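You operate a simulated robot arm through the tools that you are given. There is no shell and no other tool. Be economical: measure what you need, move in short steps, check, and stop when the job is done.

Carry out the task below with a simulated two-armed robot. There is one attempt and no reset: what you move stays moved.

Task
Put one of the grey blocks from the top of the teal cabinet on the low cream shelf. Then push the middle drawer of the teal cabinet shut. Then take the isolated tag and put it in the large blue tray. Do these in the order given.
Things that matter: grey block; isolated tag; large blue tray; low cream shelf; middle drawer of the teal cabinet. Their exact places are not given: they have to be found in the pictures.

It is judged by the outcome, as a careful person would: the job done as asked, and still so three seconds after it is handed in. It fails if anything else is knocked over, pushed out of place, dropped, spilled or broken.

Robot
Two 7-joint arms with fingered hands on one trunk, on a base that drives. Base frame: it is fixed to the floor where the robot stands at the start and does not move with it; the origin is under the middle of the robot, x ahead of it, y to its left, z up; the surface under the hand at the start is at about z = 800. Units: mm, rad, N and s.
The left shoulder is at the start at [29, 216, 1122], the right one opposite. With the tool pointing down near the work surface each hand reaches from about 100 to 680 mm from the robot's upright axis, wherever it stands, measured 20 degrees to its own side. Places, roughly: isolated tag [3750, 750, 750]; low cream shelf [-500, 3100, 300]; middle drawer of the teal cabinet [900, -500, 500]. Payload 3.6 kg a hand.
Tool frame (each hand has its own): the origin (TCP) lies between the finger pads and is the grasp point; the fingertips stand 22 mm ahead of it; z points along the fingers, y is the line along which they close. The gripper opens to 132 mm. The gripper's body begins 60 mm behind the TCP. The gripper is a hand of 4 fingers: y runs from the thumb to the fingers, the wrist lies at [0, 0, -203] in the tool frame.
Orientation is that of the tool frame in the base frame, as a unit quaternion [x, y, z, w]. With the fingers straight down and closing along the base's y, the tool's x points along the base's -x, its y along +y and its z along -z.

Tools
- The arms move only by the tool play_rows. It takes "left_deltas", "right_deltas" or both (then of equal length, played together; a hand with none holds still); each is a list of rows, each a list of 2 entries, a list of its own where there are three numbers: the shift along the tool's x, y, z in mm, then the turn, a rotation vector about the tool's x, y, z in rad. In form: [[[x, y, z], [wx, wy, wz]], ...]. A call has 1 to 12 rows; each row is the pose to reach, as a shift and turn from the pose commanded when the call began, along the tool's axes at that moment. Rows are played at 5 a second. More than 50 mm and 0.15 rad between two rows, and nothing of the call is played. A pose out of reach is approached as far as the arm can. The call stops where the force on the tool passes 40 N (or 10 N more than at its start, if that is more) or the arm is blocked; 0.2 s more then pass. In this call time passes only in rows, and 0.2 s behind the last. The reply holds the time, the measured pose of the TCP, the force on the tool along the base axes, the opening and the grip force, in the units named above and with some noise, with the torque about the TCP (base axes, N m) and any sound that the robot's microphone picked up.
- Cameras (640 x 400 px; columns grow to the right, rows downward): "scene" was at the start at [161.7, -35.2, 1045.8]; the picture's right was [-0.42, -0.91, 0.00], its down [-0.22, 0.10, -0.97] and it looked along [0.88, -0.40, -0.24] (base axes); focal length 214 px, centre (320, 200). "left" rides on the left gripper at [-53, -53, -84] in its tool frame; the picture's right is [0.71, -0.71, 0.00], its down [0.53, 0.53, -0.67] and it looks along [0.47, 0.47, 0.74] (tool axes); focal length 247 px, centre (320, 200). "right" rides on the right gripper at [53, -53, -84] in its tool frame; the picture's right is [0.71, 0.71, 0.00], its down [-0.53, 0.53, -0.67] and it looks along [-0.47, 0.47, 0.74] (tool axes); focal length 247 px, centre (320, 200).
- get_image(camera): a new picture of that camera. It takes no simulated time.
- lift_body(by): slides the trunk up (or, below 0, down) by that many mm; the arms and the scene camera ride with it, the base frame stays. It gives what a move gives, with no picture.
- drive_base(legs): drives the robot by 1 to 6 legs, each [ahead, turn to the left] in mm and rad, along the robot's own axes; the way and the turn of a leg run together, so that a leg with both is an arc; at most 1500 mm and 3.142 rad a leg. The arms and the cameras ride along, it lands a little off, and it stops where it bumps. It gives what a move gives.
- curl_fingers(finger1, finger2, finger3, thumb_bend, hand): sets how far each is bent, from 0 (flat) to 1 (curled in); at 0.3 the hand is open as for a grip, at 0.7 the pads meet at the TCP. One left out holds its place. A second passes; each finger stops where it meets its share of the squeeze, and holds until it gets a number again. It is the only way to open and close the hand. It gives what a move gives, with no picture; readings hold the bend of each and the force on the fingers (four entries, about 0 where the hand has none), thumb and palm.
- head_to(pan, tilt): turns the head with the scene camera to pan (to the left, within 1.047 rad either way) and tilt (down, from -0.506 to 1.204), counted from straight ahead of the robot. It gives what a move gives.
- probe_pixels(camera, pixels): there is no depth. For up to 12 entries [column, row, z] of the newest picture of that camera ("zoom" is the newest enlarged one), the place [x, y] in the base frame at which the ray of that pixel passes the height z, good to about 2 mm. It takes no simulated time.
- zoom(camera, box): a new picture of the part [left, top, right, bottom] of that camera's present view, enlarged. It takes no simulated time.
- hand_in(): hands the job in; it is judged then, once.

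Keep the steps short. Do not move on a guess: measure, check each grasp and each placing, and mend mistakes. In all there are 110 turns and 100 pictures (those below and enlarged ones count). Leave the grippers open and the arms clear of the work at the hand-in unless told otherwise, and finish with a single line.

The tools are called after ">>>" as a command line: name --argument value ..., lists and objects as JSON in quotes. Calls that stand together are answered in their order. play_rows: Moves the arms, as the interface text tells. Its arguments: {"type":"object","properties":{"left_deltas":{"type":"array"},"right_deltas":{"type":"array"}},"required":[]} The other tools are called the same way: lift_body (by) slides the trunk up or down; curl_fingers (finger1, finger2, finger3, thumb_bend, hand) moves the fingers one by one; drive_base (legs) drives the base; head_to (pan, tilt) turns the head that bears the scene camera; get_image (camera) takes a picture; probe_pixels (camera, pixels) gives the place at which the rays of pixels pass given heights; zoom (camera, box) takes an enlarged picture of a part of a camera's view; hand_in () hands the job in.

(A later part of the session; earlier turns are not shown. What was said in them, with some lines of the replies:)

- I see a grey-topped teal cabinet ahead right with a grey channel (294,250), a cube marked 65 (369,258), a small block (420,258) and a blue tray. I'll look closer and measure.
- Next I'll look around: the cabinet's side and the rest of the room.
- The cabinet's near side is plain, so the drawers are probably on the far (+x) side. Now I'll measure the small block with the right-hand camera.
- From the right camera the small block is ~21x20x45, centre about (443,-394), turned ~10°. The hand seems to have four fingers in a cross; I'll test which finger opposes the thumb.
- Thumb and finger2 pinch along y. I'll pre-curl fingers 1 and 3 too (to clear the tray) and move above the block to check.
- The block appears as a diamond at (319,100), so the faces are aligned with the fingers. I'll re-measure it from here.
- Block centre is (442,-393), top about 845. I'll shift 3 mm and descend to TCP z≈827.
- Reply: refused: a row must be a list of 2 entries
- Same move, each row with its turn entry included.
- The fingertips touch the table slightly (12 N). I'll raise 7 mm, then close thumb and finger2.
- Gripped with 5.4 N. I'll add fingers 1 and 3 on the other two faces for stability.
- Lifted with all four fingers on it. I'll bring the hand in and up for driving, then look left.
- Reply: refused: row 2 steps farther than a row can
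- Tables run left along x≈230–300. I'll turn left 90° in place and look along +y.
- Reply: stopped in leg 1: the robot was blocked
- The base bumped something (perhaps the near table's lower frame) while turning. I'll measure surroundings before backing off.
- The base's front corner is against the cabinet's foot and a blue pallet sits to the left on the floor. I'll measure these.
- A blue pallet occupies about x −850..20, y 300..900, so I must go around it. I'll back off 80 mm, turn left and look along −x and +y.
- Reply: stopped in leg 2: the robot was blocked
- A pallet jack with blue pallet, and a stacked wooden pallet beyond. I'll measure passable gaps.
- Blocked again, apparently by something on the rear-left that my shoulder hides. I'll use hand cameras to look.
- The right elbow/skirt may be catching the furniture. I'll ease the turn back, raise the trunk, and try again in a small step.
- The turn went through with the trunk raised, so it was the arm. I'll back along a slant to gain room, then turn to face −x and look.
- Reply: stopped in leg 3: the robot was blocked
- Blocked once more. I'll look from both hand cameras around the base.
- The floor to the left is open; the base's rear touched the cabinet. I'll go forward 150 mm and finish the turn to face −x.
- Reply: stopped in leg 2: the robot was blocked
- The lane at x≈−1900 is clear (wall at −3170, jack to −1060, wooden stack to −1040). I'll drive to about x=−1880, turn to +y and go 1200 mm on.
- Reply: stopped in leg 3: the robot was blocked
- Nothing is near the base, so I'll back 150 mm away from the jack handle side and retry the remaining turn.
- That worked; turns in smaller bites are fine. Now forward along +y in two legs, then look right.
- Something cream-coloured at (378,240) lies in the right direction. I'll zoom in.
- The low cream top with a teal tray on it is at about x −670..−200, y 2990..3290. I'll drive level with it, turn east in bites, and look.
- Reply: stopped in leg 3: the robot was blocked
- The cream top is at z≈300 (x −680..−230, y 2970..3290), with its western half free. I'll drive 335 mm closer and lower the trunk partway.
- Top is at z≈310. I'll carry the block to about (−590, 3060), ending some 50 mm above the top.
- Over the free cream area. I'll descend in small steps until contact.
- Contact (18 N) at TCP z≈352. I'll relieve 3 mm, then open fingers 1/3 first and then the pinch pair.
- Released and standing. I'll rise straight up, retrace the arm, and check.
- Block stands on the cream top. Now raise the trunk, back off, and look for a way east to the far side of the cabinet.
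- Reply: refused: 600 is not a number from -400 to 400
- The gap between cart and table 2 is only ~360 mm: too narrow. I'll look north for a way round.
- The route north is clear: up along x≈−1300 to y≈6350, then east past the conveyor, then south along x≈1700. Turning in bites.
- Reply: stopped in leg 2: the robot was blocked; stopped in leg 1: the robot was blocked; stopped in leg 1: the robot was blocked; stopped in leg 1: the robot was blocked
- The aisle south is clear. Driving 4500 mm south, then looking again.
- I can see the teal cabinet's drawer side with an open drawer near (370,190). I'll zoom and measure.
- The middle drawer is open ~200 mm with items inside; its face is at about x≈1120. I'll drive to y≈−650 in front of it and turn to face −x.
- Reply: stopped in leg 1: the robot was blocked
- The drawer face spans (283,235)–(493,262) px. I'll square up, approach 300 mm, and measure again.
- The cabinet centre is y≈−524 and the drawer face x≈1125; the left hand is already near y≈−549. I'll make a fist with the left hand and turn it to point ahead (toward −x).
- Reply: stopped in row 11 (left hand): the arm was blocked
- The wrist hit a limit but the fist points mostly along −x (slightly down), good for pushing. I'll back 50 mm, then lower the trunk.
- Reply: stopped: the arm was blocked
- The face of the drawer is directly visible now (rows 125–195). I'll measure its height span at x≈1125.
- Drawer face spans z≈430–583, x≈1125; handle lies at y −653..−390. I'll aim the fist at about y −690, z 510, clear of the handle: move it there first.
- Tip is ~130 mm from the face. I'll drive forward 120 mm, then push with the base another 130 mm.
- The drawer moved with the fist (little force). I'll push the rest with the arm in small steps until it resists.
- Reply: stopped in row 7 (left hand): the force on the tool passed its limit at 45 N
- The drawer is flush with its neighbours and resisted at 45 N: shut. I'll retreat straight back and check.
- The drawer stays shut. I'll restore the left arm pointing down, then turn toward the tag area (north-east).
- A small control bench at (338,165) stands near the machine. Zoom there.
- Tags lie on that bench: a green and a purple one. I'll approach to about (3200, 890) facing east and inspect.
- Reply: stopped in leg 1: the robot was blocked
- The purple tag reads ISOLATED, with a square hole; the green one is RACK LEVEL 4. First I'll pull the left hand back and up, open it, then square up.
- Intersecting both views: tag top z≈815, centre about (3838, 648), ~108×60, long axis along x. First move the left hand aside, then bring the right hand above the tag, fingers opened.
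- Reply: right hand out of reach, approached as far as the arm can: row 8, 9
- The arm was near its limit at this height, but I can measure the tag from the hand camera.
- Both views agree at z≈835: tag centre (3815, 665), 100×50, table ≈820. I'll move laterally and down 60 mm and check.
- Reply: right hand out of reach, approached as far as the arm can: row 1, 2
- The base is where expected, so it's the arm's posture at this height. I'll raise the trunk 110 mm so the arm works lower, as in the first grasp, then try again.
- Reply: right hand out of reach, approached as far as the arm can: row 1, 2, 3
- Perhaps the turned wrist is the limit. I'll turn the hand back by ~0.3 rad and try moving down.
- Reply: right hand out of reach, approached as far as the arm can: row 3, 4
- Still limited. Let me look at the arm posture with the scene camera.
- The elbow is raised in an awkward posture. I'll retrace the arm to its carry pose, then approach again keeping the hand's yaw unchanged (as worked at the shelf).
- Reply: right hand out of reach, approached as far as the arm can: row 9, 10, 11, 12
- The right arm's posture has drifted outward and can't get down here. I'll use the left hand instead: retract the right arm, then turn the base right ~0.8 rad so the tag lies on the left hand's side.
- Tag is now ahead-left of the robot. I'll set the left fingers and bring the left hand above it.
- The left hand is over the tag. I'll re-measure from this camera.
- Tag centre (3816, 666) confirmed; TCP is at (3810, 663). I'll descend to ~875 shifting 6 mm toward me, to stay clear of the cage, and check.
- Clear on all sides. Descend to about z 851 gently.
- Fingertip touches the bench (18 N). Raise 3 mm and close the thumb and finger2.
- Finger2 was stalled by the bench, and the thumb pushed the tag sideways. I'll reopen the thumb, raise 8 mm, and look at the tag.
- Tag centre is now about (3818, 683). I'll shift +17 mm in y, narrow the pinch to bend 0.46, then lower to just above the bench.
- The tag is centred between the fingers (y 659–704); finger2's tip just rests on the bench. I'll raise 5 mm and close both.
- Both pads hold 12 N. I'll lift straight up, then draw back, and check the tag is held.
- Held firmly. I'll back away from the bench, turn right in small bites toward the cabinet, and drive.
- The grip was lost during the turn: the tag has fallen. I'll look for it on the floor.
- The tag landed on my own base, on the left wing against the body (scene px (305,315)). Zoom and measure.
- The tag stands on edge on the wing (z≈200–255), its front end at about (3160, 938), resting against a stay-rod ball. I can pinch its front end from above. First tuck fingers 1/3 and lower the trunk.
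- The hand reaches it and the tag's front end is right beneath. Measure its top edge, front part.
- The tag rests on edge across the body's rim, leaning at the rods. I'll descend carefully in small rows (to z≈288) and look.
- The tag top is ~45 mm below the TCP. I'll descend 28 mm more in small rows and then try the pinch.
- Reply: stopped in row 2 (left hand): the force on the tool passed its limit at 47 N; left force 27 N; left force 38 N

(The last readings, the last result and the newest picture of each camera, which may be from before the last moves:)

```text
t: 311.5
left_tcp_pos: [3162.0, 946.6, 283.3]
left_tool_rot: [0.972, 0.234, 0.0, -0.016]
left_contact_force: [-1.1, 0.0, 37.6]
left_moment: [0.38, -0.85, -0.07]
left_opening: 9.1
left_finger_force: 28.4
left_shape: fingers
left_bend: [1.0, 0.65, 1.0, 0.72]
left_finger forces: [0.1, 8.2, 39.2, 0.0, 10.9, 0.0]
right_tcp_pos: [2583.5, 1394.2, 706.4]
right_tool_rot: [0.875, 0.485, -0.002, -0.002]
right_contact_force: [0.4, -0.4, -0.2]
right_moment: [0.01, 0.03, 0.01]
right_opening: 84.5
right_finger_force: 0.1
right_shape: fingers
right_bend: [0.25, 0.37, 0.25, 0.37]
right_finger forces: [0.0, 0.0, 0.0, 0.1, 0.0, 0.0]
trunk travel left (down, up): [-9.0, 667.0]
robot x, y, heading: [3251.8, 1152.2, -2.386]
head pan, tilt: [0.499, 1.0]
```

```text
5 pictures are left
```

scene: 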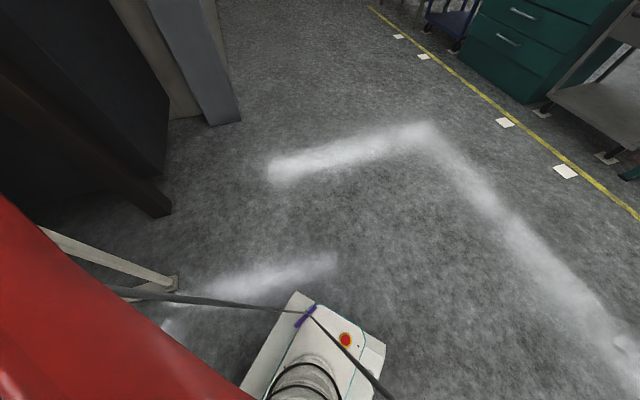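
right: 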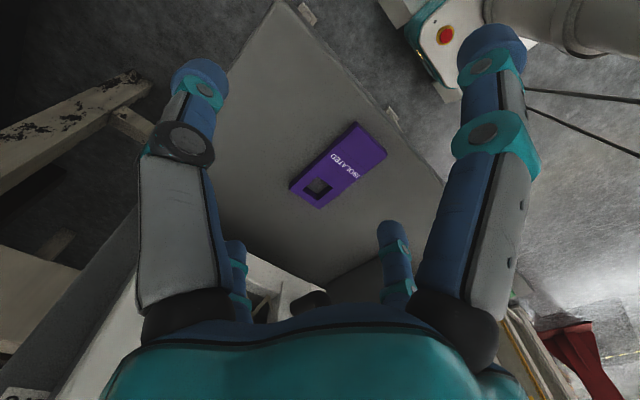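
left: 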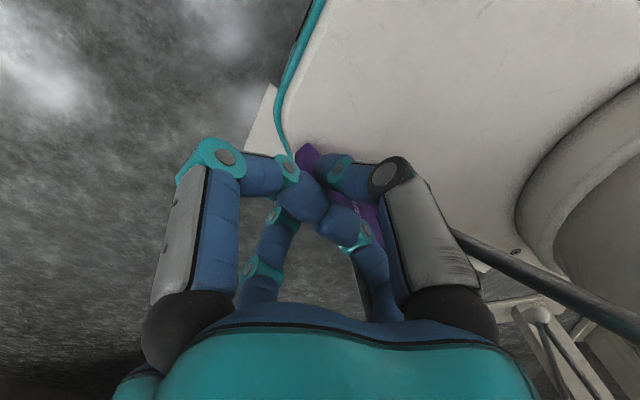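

Pads did find the tag's thickness, but curled finger3 presses on its top. I'll open, rise 60 mm, flatten fingers 1/3 out of the way, come down again and pinch.

>>> curl_fingers --hand "left" --finger2 0.48 --thumb_bend 0.48

>>> play_rows --left_deltas '[[[0, 0, -30], [0, 0, 0]], [[0, 0, -65], [0, 0, 0]]]'

>>> curl_fingers --hand "left" --finger1 0.0 --finger3 0.0

>>> play_rows --left_deltas '[[[0, 0, 30], [0, 0, 0]], [[0, 0, 50], [0, 0, 0]], [[0, 0, 60], [0, 0, 0]], [[0, 0, 67], [0, 0, 0]], [[0, 0, 72], [0, 0, 0]]]'

>>> curl_fingers --hand "left" --finger2 0.85 --thumb_bend 0.85

```text
t: 312.5
left_tcp_pos: [3163.1, 946.4, 284.2]
left_tool_rot: [0.972, 0.234, -0.002, -0.015]
left_contact_force: [-2.0, 0.2, 38.1]
left_moment: [0.45, -0.81, 0.02]
left_opening: 38.1
left_finger_force: 18.6
left_shape: fingers
left_bend: [1.0, 0.48, 1.0, 0.48]
left_finger forces: [0.0, 0.0, 38.0, 0.1, 0.0, 0.0]
right_tcp_pos: [2584.5, 1396.5, 707.3]
right_tool_rot: [0.875, 0.485, -0.002, -0.002]
right_contact_force: [-0.1, 0.0, 0.0]
right_moment: [0.03, -0.02, 0.0]
right_opening: 84.3
right_finger_force: 0.0
right_shape: fingers
right_bend: [0.25, 0.37, 0.25, 0.37]
right_finger forces: [0.1, 0.1, 0.1, 0.0, 0.0, 0.0]
trunk travel left (down, up): [-9.0, 667.0]
robot x, y, heading: [3250.9, 1156.1, -2.39]
head pan, tilt: [0.499, 1.0]
```

```text
t: 313.1
left_tcp_pos: [3166.1, 943.8, 346.4]
left_tool_rot: [0.972, 0.236, 0.0, -0.013]
left_contact_force: [-0.3, -0.1, 0.1]
left_moment: [-0.01, -0.01, 0.0]
left_opening: 36.7
left_finger_force: 0.2
left_shape: fingers
left_bend: [0.98, 0.48, 0.98, 0.48]
left_finger forces: [0.0, 0.0, 0.1, 0.1, 0.1, 0.1]
right_tcp_pos: [2584.3, 1393.7, 705.9]
right_tool_rot: [0.875, 0.485, -0.001, -0.002]
right_contact_force: [-0.2, 0.2, 0.2]
right_moment: [0.03, 0.0, -0.01]
right_opening: 84.1
right_finger_force: 0.1
right_shape: fingers
right_bend: [0.25, 0.37, 0.25, 0.37]
right_finger forces: [0.0, 0.1, 0.0, 0.0, 0.1, 0.1]
trunk travel left (down, up): [-9.0, 667.0]
robot x, y, heading: [3248.5, 1154.6, -2.381]
head pan, tilt: [0.499, 1.0]
```

```text
t: 314.1
left_tcp_pos: [3164.2, 944.4, 347.5]
left_tool_rot: [0.972, 0.235, 0.0, -0.015]
left_contact_force: [0.1, 1.0, -0.5]
left_moment: [0.05, 0.02, -0.01]
left_opening: 94.8
left_finger_force: 0.1
left_shape: fingers
left_bend: [0.01, 0.48, 0.01, 0.48]
left_finger forces: [0.0, 0.0, 0.0, 0.0, 0.0, 0.1]
right_tcp_pos: [2583.6, 1394.2, 707.0]
right_tool_rot: [0.875, 0.485, -0.001, -0.002]
right_contact_force: [-0.1, -0.5, -0.3]
right_moment: [-0.03, -0.01, -0.04]
right_opening: 84.2
right_finger_force: 0.1
right_shape: fingers
right_bend: [0.25, 0.37, 0.25, 0.37]
right_finger forces: [0.0, 0.0, 0.0, 0.0, 0.0, 0.1]
trunk travel left (down, up): [-9.0, 667.0]
robot x, y, heading: [3249.4, 1154.7, -2.387]
head pan, tilt: [0.499, 1.0]
```

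```text
t: 315.3
left_tcp_pos: [3161.9, 945.1, 275.5]
left_tool_rot: [0.972, 0.234, -0.001, -0.015]
left_contact_force: [-0.7, 0.0, 0.8]
left_moment: [0.0, 0.01, 0.01]
left_opening: 94.4
left_finger_force: 0.0
left_shape: fingers
left_bend: [0.01, 0.48, 0.01, 0.48]
left_finger forces: [0.0, 0.0, 0.0, 0.0, 0.0, 0.1]
right_tcp_pos: [2583.8, 1394.5, 705.9]
right_tool_rot: [0.875, 0.485, -0.001, -0.001]
right_contact_force: [-0.7, -0.2, 0.0]
right_moment: [-0.02, -0.01, 0.02]
right_opening: 84.2
right_finger_force: 0.0
right_shape: fingers
right_bend: [0.25, 0.37, 0.25, 0.37]
right_finger forces: [0.0, 0.0, 0.0, 0.1, 0.0, 0.0]
trunk travel left (down, up): [-9.0, 667.0]
robot x, y, heading: [3253.3, 1155.5, -2.389]
head pan, tilt: [0.499, 1.0]
```

```text
t: 316.3
left_tcp_pos: [3162.8, 945.5, 275.2]
left_tool_rot: [0.972, 0.236, -0.001, -0.014]
left_contact_force: [0.3, 1.0, 0.7]
left_moment: [0.0, 0.0, 0.02]
left_opening: 83.4
left_finger_force: 10.3
left_shape: fingers
left_bend: [0.01, 0.59, 0.01, 0.78]
left_finger forces: [0.0, 10.3, 0.2, 0.0, 10.2, 0.1]
right_tcp_pos: [2583.8, 1394.8, 707.4]
right_tool_rot: [0.874, 0.485, -0.001, -0.002]
right_contact_force: [-0.7, 0.1, -0.6]
right_moment: [0.01, -0.01, -0.02]
right_opening: 84.3
right_finger_force: 0.2
right_shape: fingers
right_bend: [0.25, 0.37, 0.25, 0.37]
right_finger forces: [0.1, 0.1, 0.0, 0.0, 0.1, 0.0]
trunk travel left (down, up): [-9.0, 667.0]
robot x, y, heading: [3251.4, 1156.6, -2.385]
head pan, tilt: [0.499, 1.0]
```

Pinched with 10 N each and no bottom contact. For a firmer hold I'll reopen, go 11 mm deeper and 5 mm toward finger2, re-pinch, lift, and check.

>>> curl_fingers --hand "left" --finger2 0.48 --thumb_bend 0.5

>>> play_rows --left_deltas '[[[0, 4, 5], [0, 0, 0]], [[0, 5, 11], [0, 0, 0]]]'

>>> curl_fingers --hand "left" --finger2 0.9 --thumb_bend 0.9

>>> play_rows --left_deltas '[[[0, 0, -15], [0, 0, 0]], [[-10, 0, -40], [0, 0, 0]], [[-30, 0, -75], [0, 0, 0]], [[-60, 0, -105], [0, 0, 0]], [[-95, 0, -130], [0, 0, 0]], [[-130, 0, -150], [0, 0, 0]]]'

>>> get_image --camera "left"

```text
t: 317.3
left_tcp_pos: [3163.9, 945.4, 275.0]
left_tool_rot: [0.972, 0.235, -0.001, -0.016]
left_contact_force: [-0.7, 0.0, 0.1]
left_moment: [-0.02, 0.01, -0.01]
left_opening: 93.4
left_finger_force: 0.0
left_shape: fingers
left_bend: [0.01, 0.48, 0.01, 0.5]
left_finger forces: [0.0, 0.1, 0.0, 0.1, 0.1, 0.0]
right_tcp_pos: [2584.0, 1395.0, 706.7]
right_tool_rot: [0.875, 0.485, -0.001, -0.001]
right_contact_force: [0.0, 0.3, -0.4]
right_moment: [0.0, 0.03, 0.0]
right_opening: 84.3
right_finger_force: 0.1
right_shape: fingers
right_bend: [0.25, 0.37, 0.25, 0.37]
right_finger forces: [0.0, 0.0, 0.1, 0.1, 0.0, 0.0]
trunk travel left (down, up): [-9.0, 667.0]
robot x, y, heading: [3252.9, 1154.9, -2.382]
head pan, tilt: [0.499, 1.0]
```

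```text
t: 318.1
left_tcp_pos: [3162.9, 944.0, 268.4]
left_tool_rot: [0.972, 0.233, -0.002, -0.019]
left_contact_force: [0.6, 0.1, 21.4]
left_moment: [-0.9, -0.47, 0.0]
left_opening: 93.0
left_finger_force: 0.0
left_shape: fingers
left_bend: [0.01, 0.46, 0.01, 0.5]
left_finger forces: [0.0, 0.1, 0.0, 0.0, 0.1, 0.1]
right_tcp_pos: [2583.5, 1395.3, 706.5]
right_tool_rot: [0.875, 0.485, -0.001, -0.002]
right_contact_force: [0.5, 0.4, -0.3]
right_moment: [0.0, -0.01, -0.02]
right_opening: 84.3
right_finger_force: 0.0
right_shape: fingers
right_bend: [0.25, 0.37, 0.25, 0.37]
right_finger forces: [0.1, 0.0, 0.0, 0.0, 0.2, 0.0]
trunk travel left (down, up): [-9.0, 667.0]
robot x, y, heading: [3251.9, 1152.7, -2.386]
head pan, tilt: [0.499, 1.0]
stopped in row 2 (left hand): the force on the tool passed its limit at 42 N (the readings are from after the stop); the commanded pose is now the measured one
```

```text
t: 319.1
left_tcp_pos: [3163.8, 943.8, 266.8]
left_tool_rot: [0.972, 0.234, -0.002, -0.017]
left_contact_force: [0.0, -0.4, 0.3]
left_moment: [0.0, 0.02, -0.03]
left_opening: 83.3
left_finger_force: 12.3
left_shape: fingers
left_bend: [0.01, 0.33, 0.01, 0.84]
left_finger forces: [0.0, 12.9, 0.0, 0.0, 12.3, 0.0]
right_tcp_pos: [2585.3, 1393.4, 706.7]
right_tool_rot: [0.874, 0.485, -0.001, -0.002]
right_contact_force: [-0.2, 0.5, -0.1]
right_moment: [0.03, 0.02, 0.02]
right_opening: 84.4
right_finger_force: 0.1
right_shape: fingers
right_bend: [0.25, 0.37, 0.25, 0.37]
right_finger forces: [0.0, 0.0, 0.0, 0.1, 0.0, 0.0]
trunk travel left (down, up): [-9.0, 667.0]
robot x, y, heading: [3251.7, 1156.3, -2.384]
head pan, tilt: [0.499, 1.0]
```

```text
t: 320.5
left_tcp_pos: [3050.7, 876.3, 414.0]
left_tool_rot: [0.972, 0.233, -0.001, -0.018]
left_contact_force: [-0.6, 0.2, -0.9]
left_moment: [0.02, 0.01, 0.0]
left_opening: 83.2
left_finger_force: 12.5
left_shape: fingers
left_bend: [0.01, 0.33, 0.01, 0.84]
left_finger forces: [0.0, 12.8, 0.1, 0.0, 12.5, 0.0]
right_tcp_pos: [2583.4, 1394.6, 708.3]
right_tool_rot: [0.875, 0.484, -0.001, -0.001]
right_contact_force: [-0.4, 0.0, 0.1]
right_moment: [-0.01, 0.0, -0.01]
right_opening: 84.4
right_finger_force: 0.1
right_shape: fingers
right_bend: [0.25, 0.37, 0.25, 0.37]
right_finger forces: [0.0, 0.0, 0.0, 0.0, 0.1, 0.0]
trunk travel left (down, up): [-9.0, 667.0]
robot x, y, heading: [3249.1, 1157.2, -2.384]
head pan, tilt: [0.499, 1.0]
```

```text
4 pictures are left
```

left: 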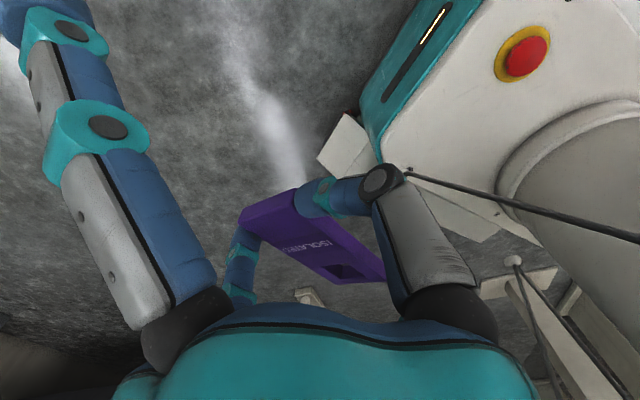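

The tag is held by its front end (12.5 N both sides). I'll raise the trunk and drive to the cabinet using gentle arcs rather than turns on the spot.

>>> lift_body --by 400

>>> lift_body --by 200

>>> drive_base --legs '[[1500, 0], [140, 0], [430, -0.38], [430, -0.377]]'

>>> head_to --pan 0.1 --tilt 0.7

>>> get_image --camera "scene"

```text
t: 324.3
left_tcp_pos: [3050.2, 878.7, 814.7]
left_tool_rot: [0.972, 0.235, -0.002, -0.017]
left_contact_force: [-0.2, 0.4, -0.5]
left_moment: [0.04, -0.01, 0.0]
left_opening: 83.5
left_finger_force: 12.8
left_shape: fingers
left_bend: [0.01, 0.33, 0.01, 0.84]
left_finger forces: [0.1, 12.9, 0.0, 0.0, 12.5, 0.1]
right_tcp_pos: [2583.8, 1394.3, 1107.4]
right_tool_rot: [0.875, 0.485, -0.001, -0.002]
right_contact_force: [0.5, -0.3, 0.5]
right_moment: [0.0, -0.01, 0.0]
right_opening: 84.2
right_finger_force: 0.1
right_shape: fingers
right_bend: [0.25, 0.37, 0.25, 0.37]
right_finger forces: [0.1, 0.0, 0.0, 0.1, 0.1, 0.1]
trunk travel left (down, up): [-409.0, 267.0]
robot x, y, heading: [3250.5, 1158.3, -2.388]
head pan, tilt: [0.499, 1.0]
```

```text
t: 326.5
left_tcp_pos: [3050.7, 879.0, 1015.6]
left_tool_rot: [0.972, 0.234, -0.001, -0.017]
left_contact_force: [0.0, 0.3, -0.7]
left_moment: [-0.02, 0.01, 0.02]
left_opening: 83.5
left_finger_force: 13.3
left_shape: fingers
left_bend: [0.01, 0.33, 0.01, 0.84]
left_finger forces: [0.0, 12.8, 0.1, 0.0, 12.5, 0.0]
right_tcp_pos: [2583.3, 1392.5, 1307.4]
right_tool_rot: [0.875, 0.485, -0.002, -0.001]
right_contact_force: [-0.1, 0.3, 0.5]
right_moment: [0.01, -0.03, -0.02]
right_opening: 84.3
right_finger_force: 0.1
right_shape: fingers
right_bend: [0.25, 0.37, 0.25, 0.37]
right_finger forces: [0.1, 0.0, 0.1, 0.0, 0.0, 0.1]
trunk travel left (down, up): [-609.0, 67.0]
robot x, y, heading: [3249.7, 1151.4, -2.384]
head pan, tilt: [0.499, 1.0]
```

```text
t: 336.4
left_tcp_pos: [1601.5, -332.1, 1022.1]
left_tool_rot: [0.993, 0.115, -0.01, -0.014]
left_contact_force: [-0.1, 0.0, -0.4]
left_moment: [0.0, -0.01, 0.02]
left_opening: 83.4
left_finger_force: 12.8
left_shape: fingers
left_bend: [0.0, 0.33, 0.0, 0.84]
left_finger forces: [0.0, 13.0, 0.1, 0.1, 12.5, 0.0]
right_tcp_pos: [1261.7, 274.4, 1312.0]
right_tool_rot: [0.924, 0.382, -0.01, 0.005]
right_contact_force: [0.8, -0.3, -0.1]
right_moment: [-0.02, 0.11, 0.01]
right_opening: 84.6
right_finger_force: 0.0
right_shape: fingers
right_bend: [0.25, 0.37, 0.25, 0.37]
right_finger forces: [0.0, 0.1, 0.0, 0.1, 0.1, 0.0]
trunk travel left (down, up): [-609.0, 67.0]
robot x, y, heading: [1842.2, -125.5, -2.631]
head pan, tilt: [0.499, 1.0]
stopped in leg 3: the robot was blocked; the commanded pose is now the measured one
```

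```text
t: 337.2
left_tcp_pos: [1593.3, -336.9, 1020.3]
left_tool_rot: [0.993, 0.117, -0.005, -0.015]
left_contact_force: [0.6, -0.1, -0.1]
left_moment: [0.01, 0.03, -0.04]
left_opening: 83.3
left_finger_force: 13.0
left_shape: fingers
left_bend: [0.0, 0.33, 0.0, 0.84]
left_finger forces: [0.0, 12.9, 0.0, 0.0, 12.6, 0.0]
right_tcp_pos: [1251.8, 268.9, 1307.6]
right_tool_rot: [0.924, 0.383, -0.005, 0.007]
right_contact_force: [0.6, 0.2, 0.3]
right_moment: [0.0, 0.05, 0.0]
right_opening: 84.3
right_finger_force: 0.0
right_shape: fingers
right_bend: [0.25, 0.37, 0.25, 0.37]
right_finger forces: [0.0, 0.0, 0.0, 0.0, 0.0, 0.0]
trunk travel left (down, up): [-609.0, 67.0]
robot x, y, heading: [1845.6, -127.1, -2.638]
head pan, tilt: [0.099, 0.7]
```

```text
3 pictures are left
```

scene: 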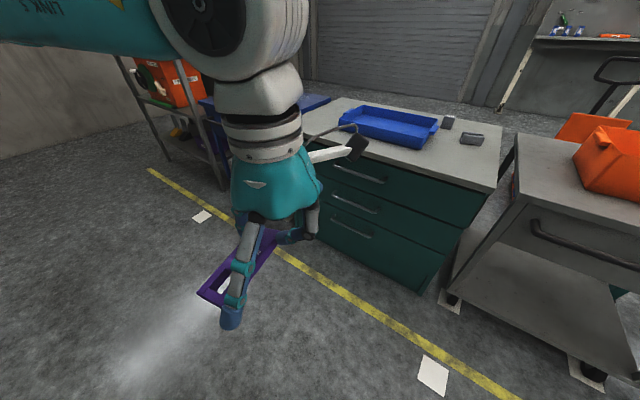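

Still held. Probe the tray from this view and continue with a gentle arc.

>>> probe_pixels --camera "scene" --pixels '[[341, 117, 850], [365, 104, 850], [438, 121, 850], [425, 136, 850], [425, 147, 800], [341, 127, 800], [448, 122, 870], [470, 138, 830], [395, 125, 805]]'

>>> drive_base --legs '[[300, -0.25], [280, -0.24]]'

```text
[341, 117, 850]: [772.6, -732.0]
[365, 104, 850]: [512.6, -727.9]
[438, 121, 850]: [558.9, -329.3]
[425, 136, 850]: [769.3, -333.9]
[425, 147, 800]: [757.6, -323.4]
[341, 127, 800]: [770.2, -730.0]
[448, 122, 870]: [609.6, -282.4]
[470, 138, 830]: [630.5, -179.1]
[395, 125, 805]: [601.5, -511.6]
```

```text
t: 338.9
left_tcp_pos: [1378.1, -367.7, 1027.0]
left_tool_rot: [1.0, 0.018, -0.012, -0.014]
left_contact_force: [0.7, -0.1, -0.3]
left_moment: [-0.02, 0.0, 0.03]
left_opening: 83.9
left_finger_force: 12.7
left_shape: fingers
left_bend: [0.0, 0.33, 0.0, 0.84]
left_finger forces: [0.0, 12.8, 0.0, 0.1, 12.7, 0.1]
right_tcp_pos: [1150.4, 291.4, 1316.6]
right_tool_rot: [0.956, 0.294, -0.019, 0.009]
right_contact_force: [0.3, 0.1, -0.4]
right_moment: [0.01, 0.03, 0.0]
right_opening: 84.6
right_finger_force: 0.1
right_shape: fingers
right_bend: [0.25, 0.37, 0.25, 0.37]
right_finger forces: [0.0, 0.0, 0.0, 0.0, 0.0, 0.0]
trunk travel left (down, up): [-609.0, 67.0]
robot x, y, heading: [1643.1, -220.2, -2.85]
head pan, tilt: [0.099, 0.7]
stopped in leg 1: the robot was blocked; the commanded pose is now the measured one
```

Tray spans x≈540–770, y≈−733..−330. I'll finish the turn with one more gentle arc.

>>> drive_base --legs '[[220, -0.27]]'

```text
t: 340.4
left_tcp_pos: [1169.2, -336.1, 1027.5]
left_tool_rot: [0.994, -0.106, -0.013, -0.015]
left_contact_force: [-1.0, -0.3, -1.1]
left_moment: [0.04, 0.04, 0.01]
left_opening: 83.4
left_finger_force: 12.5
left_shape: fingers
left_bend: [0.0, 0.33, 0.0, 0.84]
left_finger forces: [0.0, 12.8, 0.0, 0.1, 12.5, 0.0]
right_tcp_pos: [1100.2, 356.7, 1317.8]
right_tool_rot: [0.984, 0.179, -0.024, 0.009]
right_contact_force: [0.5, 0.4, -0.1]
right_moment: [0.03, 0.04, 0.0]
right_opening: 84.2
right_finger_force: 0.0
right_shape: fingers
right_bend: [0.25, 0.37, 0.25, 0.37]
right_finger forces: [0.0, 0.0, 0.0, 0.0, 0.0, 0.1]
trunk travel left (down, up): [-609.0, 67.0]
robot x, y, heading: [1455.8, -261.5, -3.104]
head pan, tilt: [0.099, 0.7]
stopped in leg 1: the robot was blocked; the commanded pose is now the measured one
```

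Nearly square now. Drive 215 mm closer, then reach over the tray, turning the hand 0.8 rad so the tag fits inside, and look.

>>> drive_base --legs '[[215, 0]]'

>>> play_rows --left_deltas '[[[-30, 22, 0], [0, 0, 0.1]], [[-60, 45, 0], [0, 0, 0.2]], [[-91, 68, 0], [0, 0, 0.3]], [[-121, 90, 0], [0, 0, 0.4]], [[-151, 113, 0], [0, 0, 0.5]], [[-181, 136, 0], [0, 0, 0.6]], [[-211, 158, 0], [0, 0, 0.7]], [[-241, 181, 0], [0, 0, 0.8]]]'

>>> get_image --camera "left"

```text
t: 342.1
left_tcp_pos: [944.6, -345.2, 1027.1]
left_tool_rot: [0.994, -0.103, -0.01, -0.017]
left_contact_force: [-0.6, -0.4, -1.6]
left_moment: [0.0, 0.0, 0.01]
left_opening: 83.5
left_finger_force: 12.7
left_shape: fingers
left_bend: [0.0, 0.33, 0.0, 0.84]
left_finger forces: [0.0, 12.9, 0.0, 0.0, 12.6, 0.0]
right_tcp_pos: [876.5, 347.1, 1314.4]
right_tool_rot: [0.984, 0.179, -0.02, 0.009]
right_contact_force: [-0.7, 0.0, -0.4]
right_moment: [-0.01, -0.02, 0.0]
right_opening: 84.3
right_finger_force: 0.0
right_shape: fingers
right_bend: [0.25, 0.37, 0.25, 0.37]
right_finger forces: [0.0, 0.1, 0.0, 0.0, 0.0, 0.1]
trunk travel left (down, up): [-609.0, 67.0]
robot x, y, heading: [1237.0, -266.4, -3.098]
head pan, tilt: [0.099, 0.7]
```

```text
t: 343.9
left_tcp_pos: [672.6, -474.3, 1025.7]
left_tool_rot: [0.875, -0.483, -0.015, -0.01]
left_contact_force: [0.0, -0.1, 0.1]
left_moment: [0.03, -0.01, 0.0]
left_opening: 83.6
left_finger_force: 13.0
left_shape: fingers
left_bend: [0.0, 0.33, 0.0, 0.84]
left_finger forces: [0.0, 12.9, 0.0, 0.1, 12.6, 0.0]
right_tcp_pos: [877.8, 348.5, 1314.5]
right_tool_rot: [0.984, 0.179, -0.019, 0.01]
right_contact_force: [0.0, -0.5, -0.1]
right_moment: [0.01, -0.02, 0.01]
right_opening: 84.3
right_finger_force: 0.2
right_shape: fingers
right_bend: [0.25, 0.37, 0.25, 0.37]
right_finger forces: [0.0, 0.0, 0.0, 0.0, 0.0, 0.1]
trunk travel left (down, up): [-609.0, 67.0]
robot x, y, heading: [1245.1, -266.9, -3.1]
head pan, tilt: [0.099, 0.7]
```

```text
2 pictures are left
5 turns are left
```

left: 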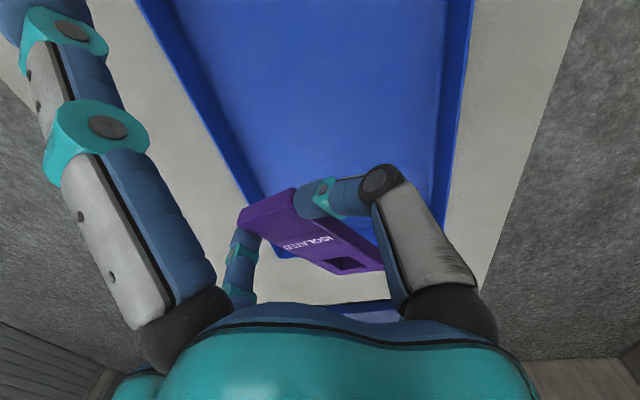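

Over the tray's floor. I'll lower with the trunk, release the tag, rise and check.

>>> lift_body --by -166

>>> curl_fingers --hand "left" --finger2 0.25 --thumb_bend 0.4

>>> lift_body --by 166

>>> get_image --camera "left"

```text
t: 345.8
left_tcp_pos: [674.1, -472.1, 862.3]
left_tool_rot: [0.876, -0.482, -0.016, -0.01]
left_contact_force: [0.0, -0.1, -0.3]
left_moment: [-0.02, 0.01, 0.0]
left_opening: 83.5
left_finger_force: 13.1
left_shape: fingers
left_bend: [0.0, 0.33, 0.0, 0.84]
left_finger forces: [0.0, 12.9, 0.0, 0.1, 12.6, 0.0]
right_tcp_pos: [877.2, 348.4, 1149.9]
right_tool_rot: [0.984, 0.179, -0.02, 0.009]
right_contact_force: [-0.4, 0.2, 0.3]
right_moment: [0.0, -0.01, -0.01]
right_opening: 84.4
right_finger_force: 0.0
right_shape: fingers
right_bend: [0.25, 0.37, 0.25, 0.37]
right_finger forces: [0.0, 0.0, 0.0, 0.1, 0.0, 0.0]
trunk travel left (down, up): [-443.0, 233.0]
robot x, y, heading: [1241.1, -266.2, -3.095]
head pan, tilt: [0.099, 0.7]
```

```text
t: 346.8
left_tcp_pos: [672.4, -473.8, 861.4]
left_tool_rot: [0.876, -0.483, -0.015, -0.009]
left_contact_force: [-0.8, 0.5, -0.2]
left_moment: [0.02, 0.02, 0.02]
left_opening: 100.1
left_finger_force: 0.1
left_shape: fingers
left_bend: [0.0, 0.25, 0.0, 0.4]
left_finger forces: [0.0, 0.1, 0.1, 0.0, 0.0, 0.0]
right_tcp_pos: [878.6, 349.0, 1149.6]
right_tool_rot: [0.984, 0.179, -0.02, 0.011]
right_contact_force: [0.1, -0.2, 0.7]
right_moment: [-0.01, 0.02, -0.02]
right_opening: 84.3
right_finger_force: 0.0
right_shape: fingers
right_bend: [0.25, 0.37, 0.25, 0.37]
right_finger forces: [0.1, 0.0, 0.0, 0.0, 0.0, 0.1]
trunk travel left (down, up): [-443.0, 233.0]
robot x, y, heading: [1241.4, -270.3, -3.098]
head pan, tilt: [0.099, 0.7]
```

```text
t: 348.7
left_tcp_pos: [673.4, -472.7, 1026.7]
left_tool_rot: [0.876, -0.483, -0.015, -0.011]
left_contact_force: [0.0, 0.2, 0.1]
left_moment: [0.0, 0.0, 0.0]
left_opening: 100.2
left_finger_force: 0.1
left_shape: fingers
left_bend: [0.0, 0.25, 0.0, 0.4]
left_finger forces: [0.0, 0.0, 0.0, 0.0, 0.0, 0.0]
right_tcp_pos: [877.7, 348.4, 1314.9]
right_tool_rot: [0.984, 0.179, -0.02, 0.01]
right_contact_force: [0.1, 0.9, -0.3]
right_moment: [-0.04, 0.02, -0.03]
right_opening: 84.2
right_finger_force: 0.1
right_shape: fingers
right_bend: [0.25, 0.37, 0.25, 0.37]
right_finger forces: [0.1, 0.1, 0.1, 0.0, 0.0, 0.1]
trunk travel left (down, up): [-609.0, 67.0]
robot x, y, heading: [1242.0, -267.7, -3.096]
head pan, tilt: [0.099, 0.7]
```

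```text
1 pictures are left
4 turns are left
```

left: 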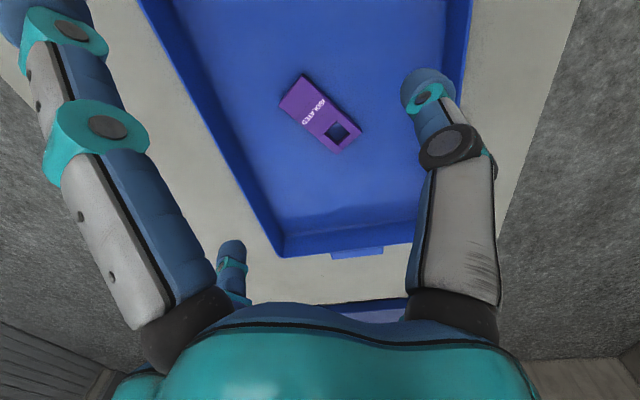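

The tag lies flat in the large blue tray. I'll open both hands and back away at this safe height, with a last look.

>>> curl_fingers --hand "left" --finger1 0.3 --finger2 0.3 --finger3 0.3 --thumb_bend 0.3

>>> curl_fingers --hand "right" --finger1 0.3 --finger2 0.3 --finger3 0.3 --thumb_bend 0.3

>>> drive_base --legs '[[-650, 0]]'

>>> get_image --camera "scene"

```text
t: 349.7
left_tcp_pos: [673.1, -472.4, 1028.4]
left_tool_rot: [0.876, -0.482, -0.016, -0.01]
left_contact_force: [-0.3, 0.3, 0.4]
left_moment: [0.01, 0.0, 0.02]
left_opening: 88.0
left_finger_force: 0.0
left_shape: fingers
left_bend: [0.3, 0.3, 0.3, 0.3]
left_finger forces: [0.1, 0.0, 0.0, 0.0, 0.0, 0.0]
right_tcp_pos: [876.9, 348.7, 1315.7]
right_tool_rot: [0.984, 0.179, -0.019, 0.01]
right_contact_force: [0.9, -0.1, 0.4]
right_moment: [-0.01, 0.0, 0.0]
right_opening: 84.2
right_finger_force: 0.1
right_shape: fingers
right_bend: [0.25, 0.37, 0.25, 0.37]
right_finger forces: [0.0, 0.0, 0.1, 0.0, 0.0, 0.1]
trunk travel left (down, up): [-609.0, 67.0]
robot x, y, heading: [1238.2, -266.4, -3.098]
head pan, tilt: [0.099, 0.7]
```

```text
t: 350.7
left_tcp_pos: [673.3, -472.0, 1028.0]
left_tool_rot: [0.876, -0.482, -0.015, -0.011]
left_contact_force: [-1.0, -0.7, 0.1]
left_moment: [-0.02, 0.04, 0.03]
left_opening: 88.4
left_finger_force: 0.1
left_shape: fingers
left_bend: [0.3, 0.3, 0.3, 0.3]
left_finger forces: [0.1, 0.0, 0.0, 0.0, 0.1, 0.0]
right_tcp_pos: [877.8, 348.2, 1314.9]
right_tool_rot: [0.984, 0.179, -0.019, 0.01]
right_contact_force: [1.0, 0.2, -0.2]
right_moment: [0.01, 0.04, -0.01]
right_opening: 88.2
right_finger_force: 0.0
right_shape: fingers
right_bend: [0.3, 0.3, 0.3, 0.3]
right_finger forces: [0.0, 0.1, 0.0, 0.0, 0.0, 0.0]
trunk travel left (down, up): [-609.0, 67.0]
robot x, y, heading: [1240.0, -270.2, -3.104]
head pan, tilt: [0.099, 0.7]
```

```text
t: 354.3
left_tcp_pos: [1323.9, -446.0, 1028.7]
left_tool_rot: [0.875, -0.483, -0.017, -0.01]
left_contact_force: [0.2, 0.4, -0.3]
left_moment: [-0.02, -0.01, -0.01]
left_opening: 87.7
left_finger_force: 0.0
left_shape: fingers
left_bend: [0.3, 0.3, 0.3, 0.3]
left_finger forces: [0.0, 0.1, 0.1, 0.0, 0.0, 0.0]
right_tcp_pos: [1529.2, 375.7, 1314.9]
right_tool_rot: [0.984, 0.177, -0.021, 0.009]
right_contact_force: [-0.1, 0.6, 0.0]
right_moment: [0.01, 0.01, -0.01]
right_opening: 87.9
right_finger_force: 0.0
right_shape: fingers
right_bend: [0.3, 0.3, 0.3, 0.3]
right_finger forces: [0.1, 0.0, 0.0, 0.0, 0.1, 0.1]
trunk travel left (down, up): [-609.0, 67.0]
robot x, y, heading: [1887.9, -242.3, -3.105]
head pan, tilt: [0.099, 0.7]
```

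```text
0 pictures are left
3 turns are left
```

scene: 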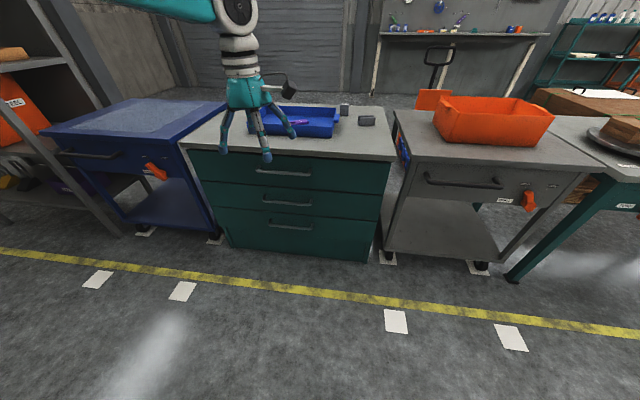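

All three drawers are flush, the tag is in the tray, the cube and channel still stand where they were, and both hands are open and clear. Handing in.

>>> hand_in

```text
The job is handed in.
```

All three jobs are done in the order given: the grey block is on the low cream shelf, the middle drawer is shut, and the isolated tag is in the large blue tray, though I dropped the tag once on the way (it fell onto the robot's own base) and picked it up again.
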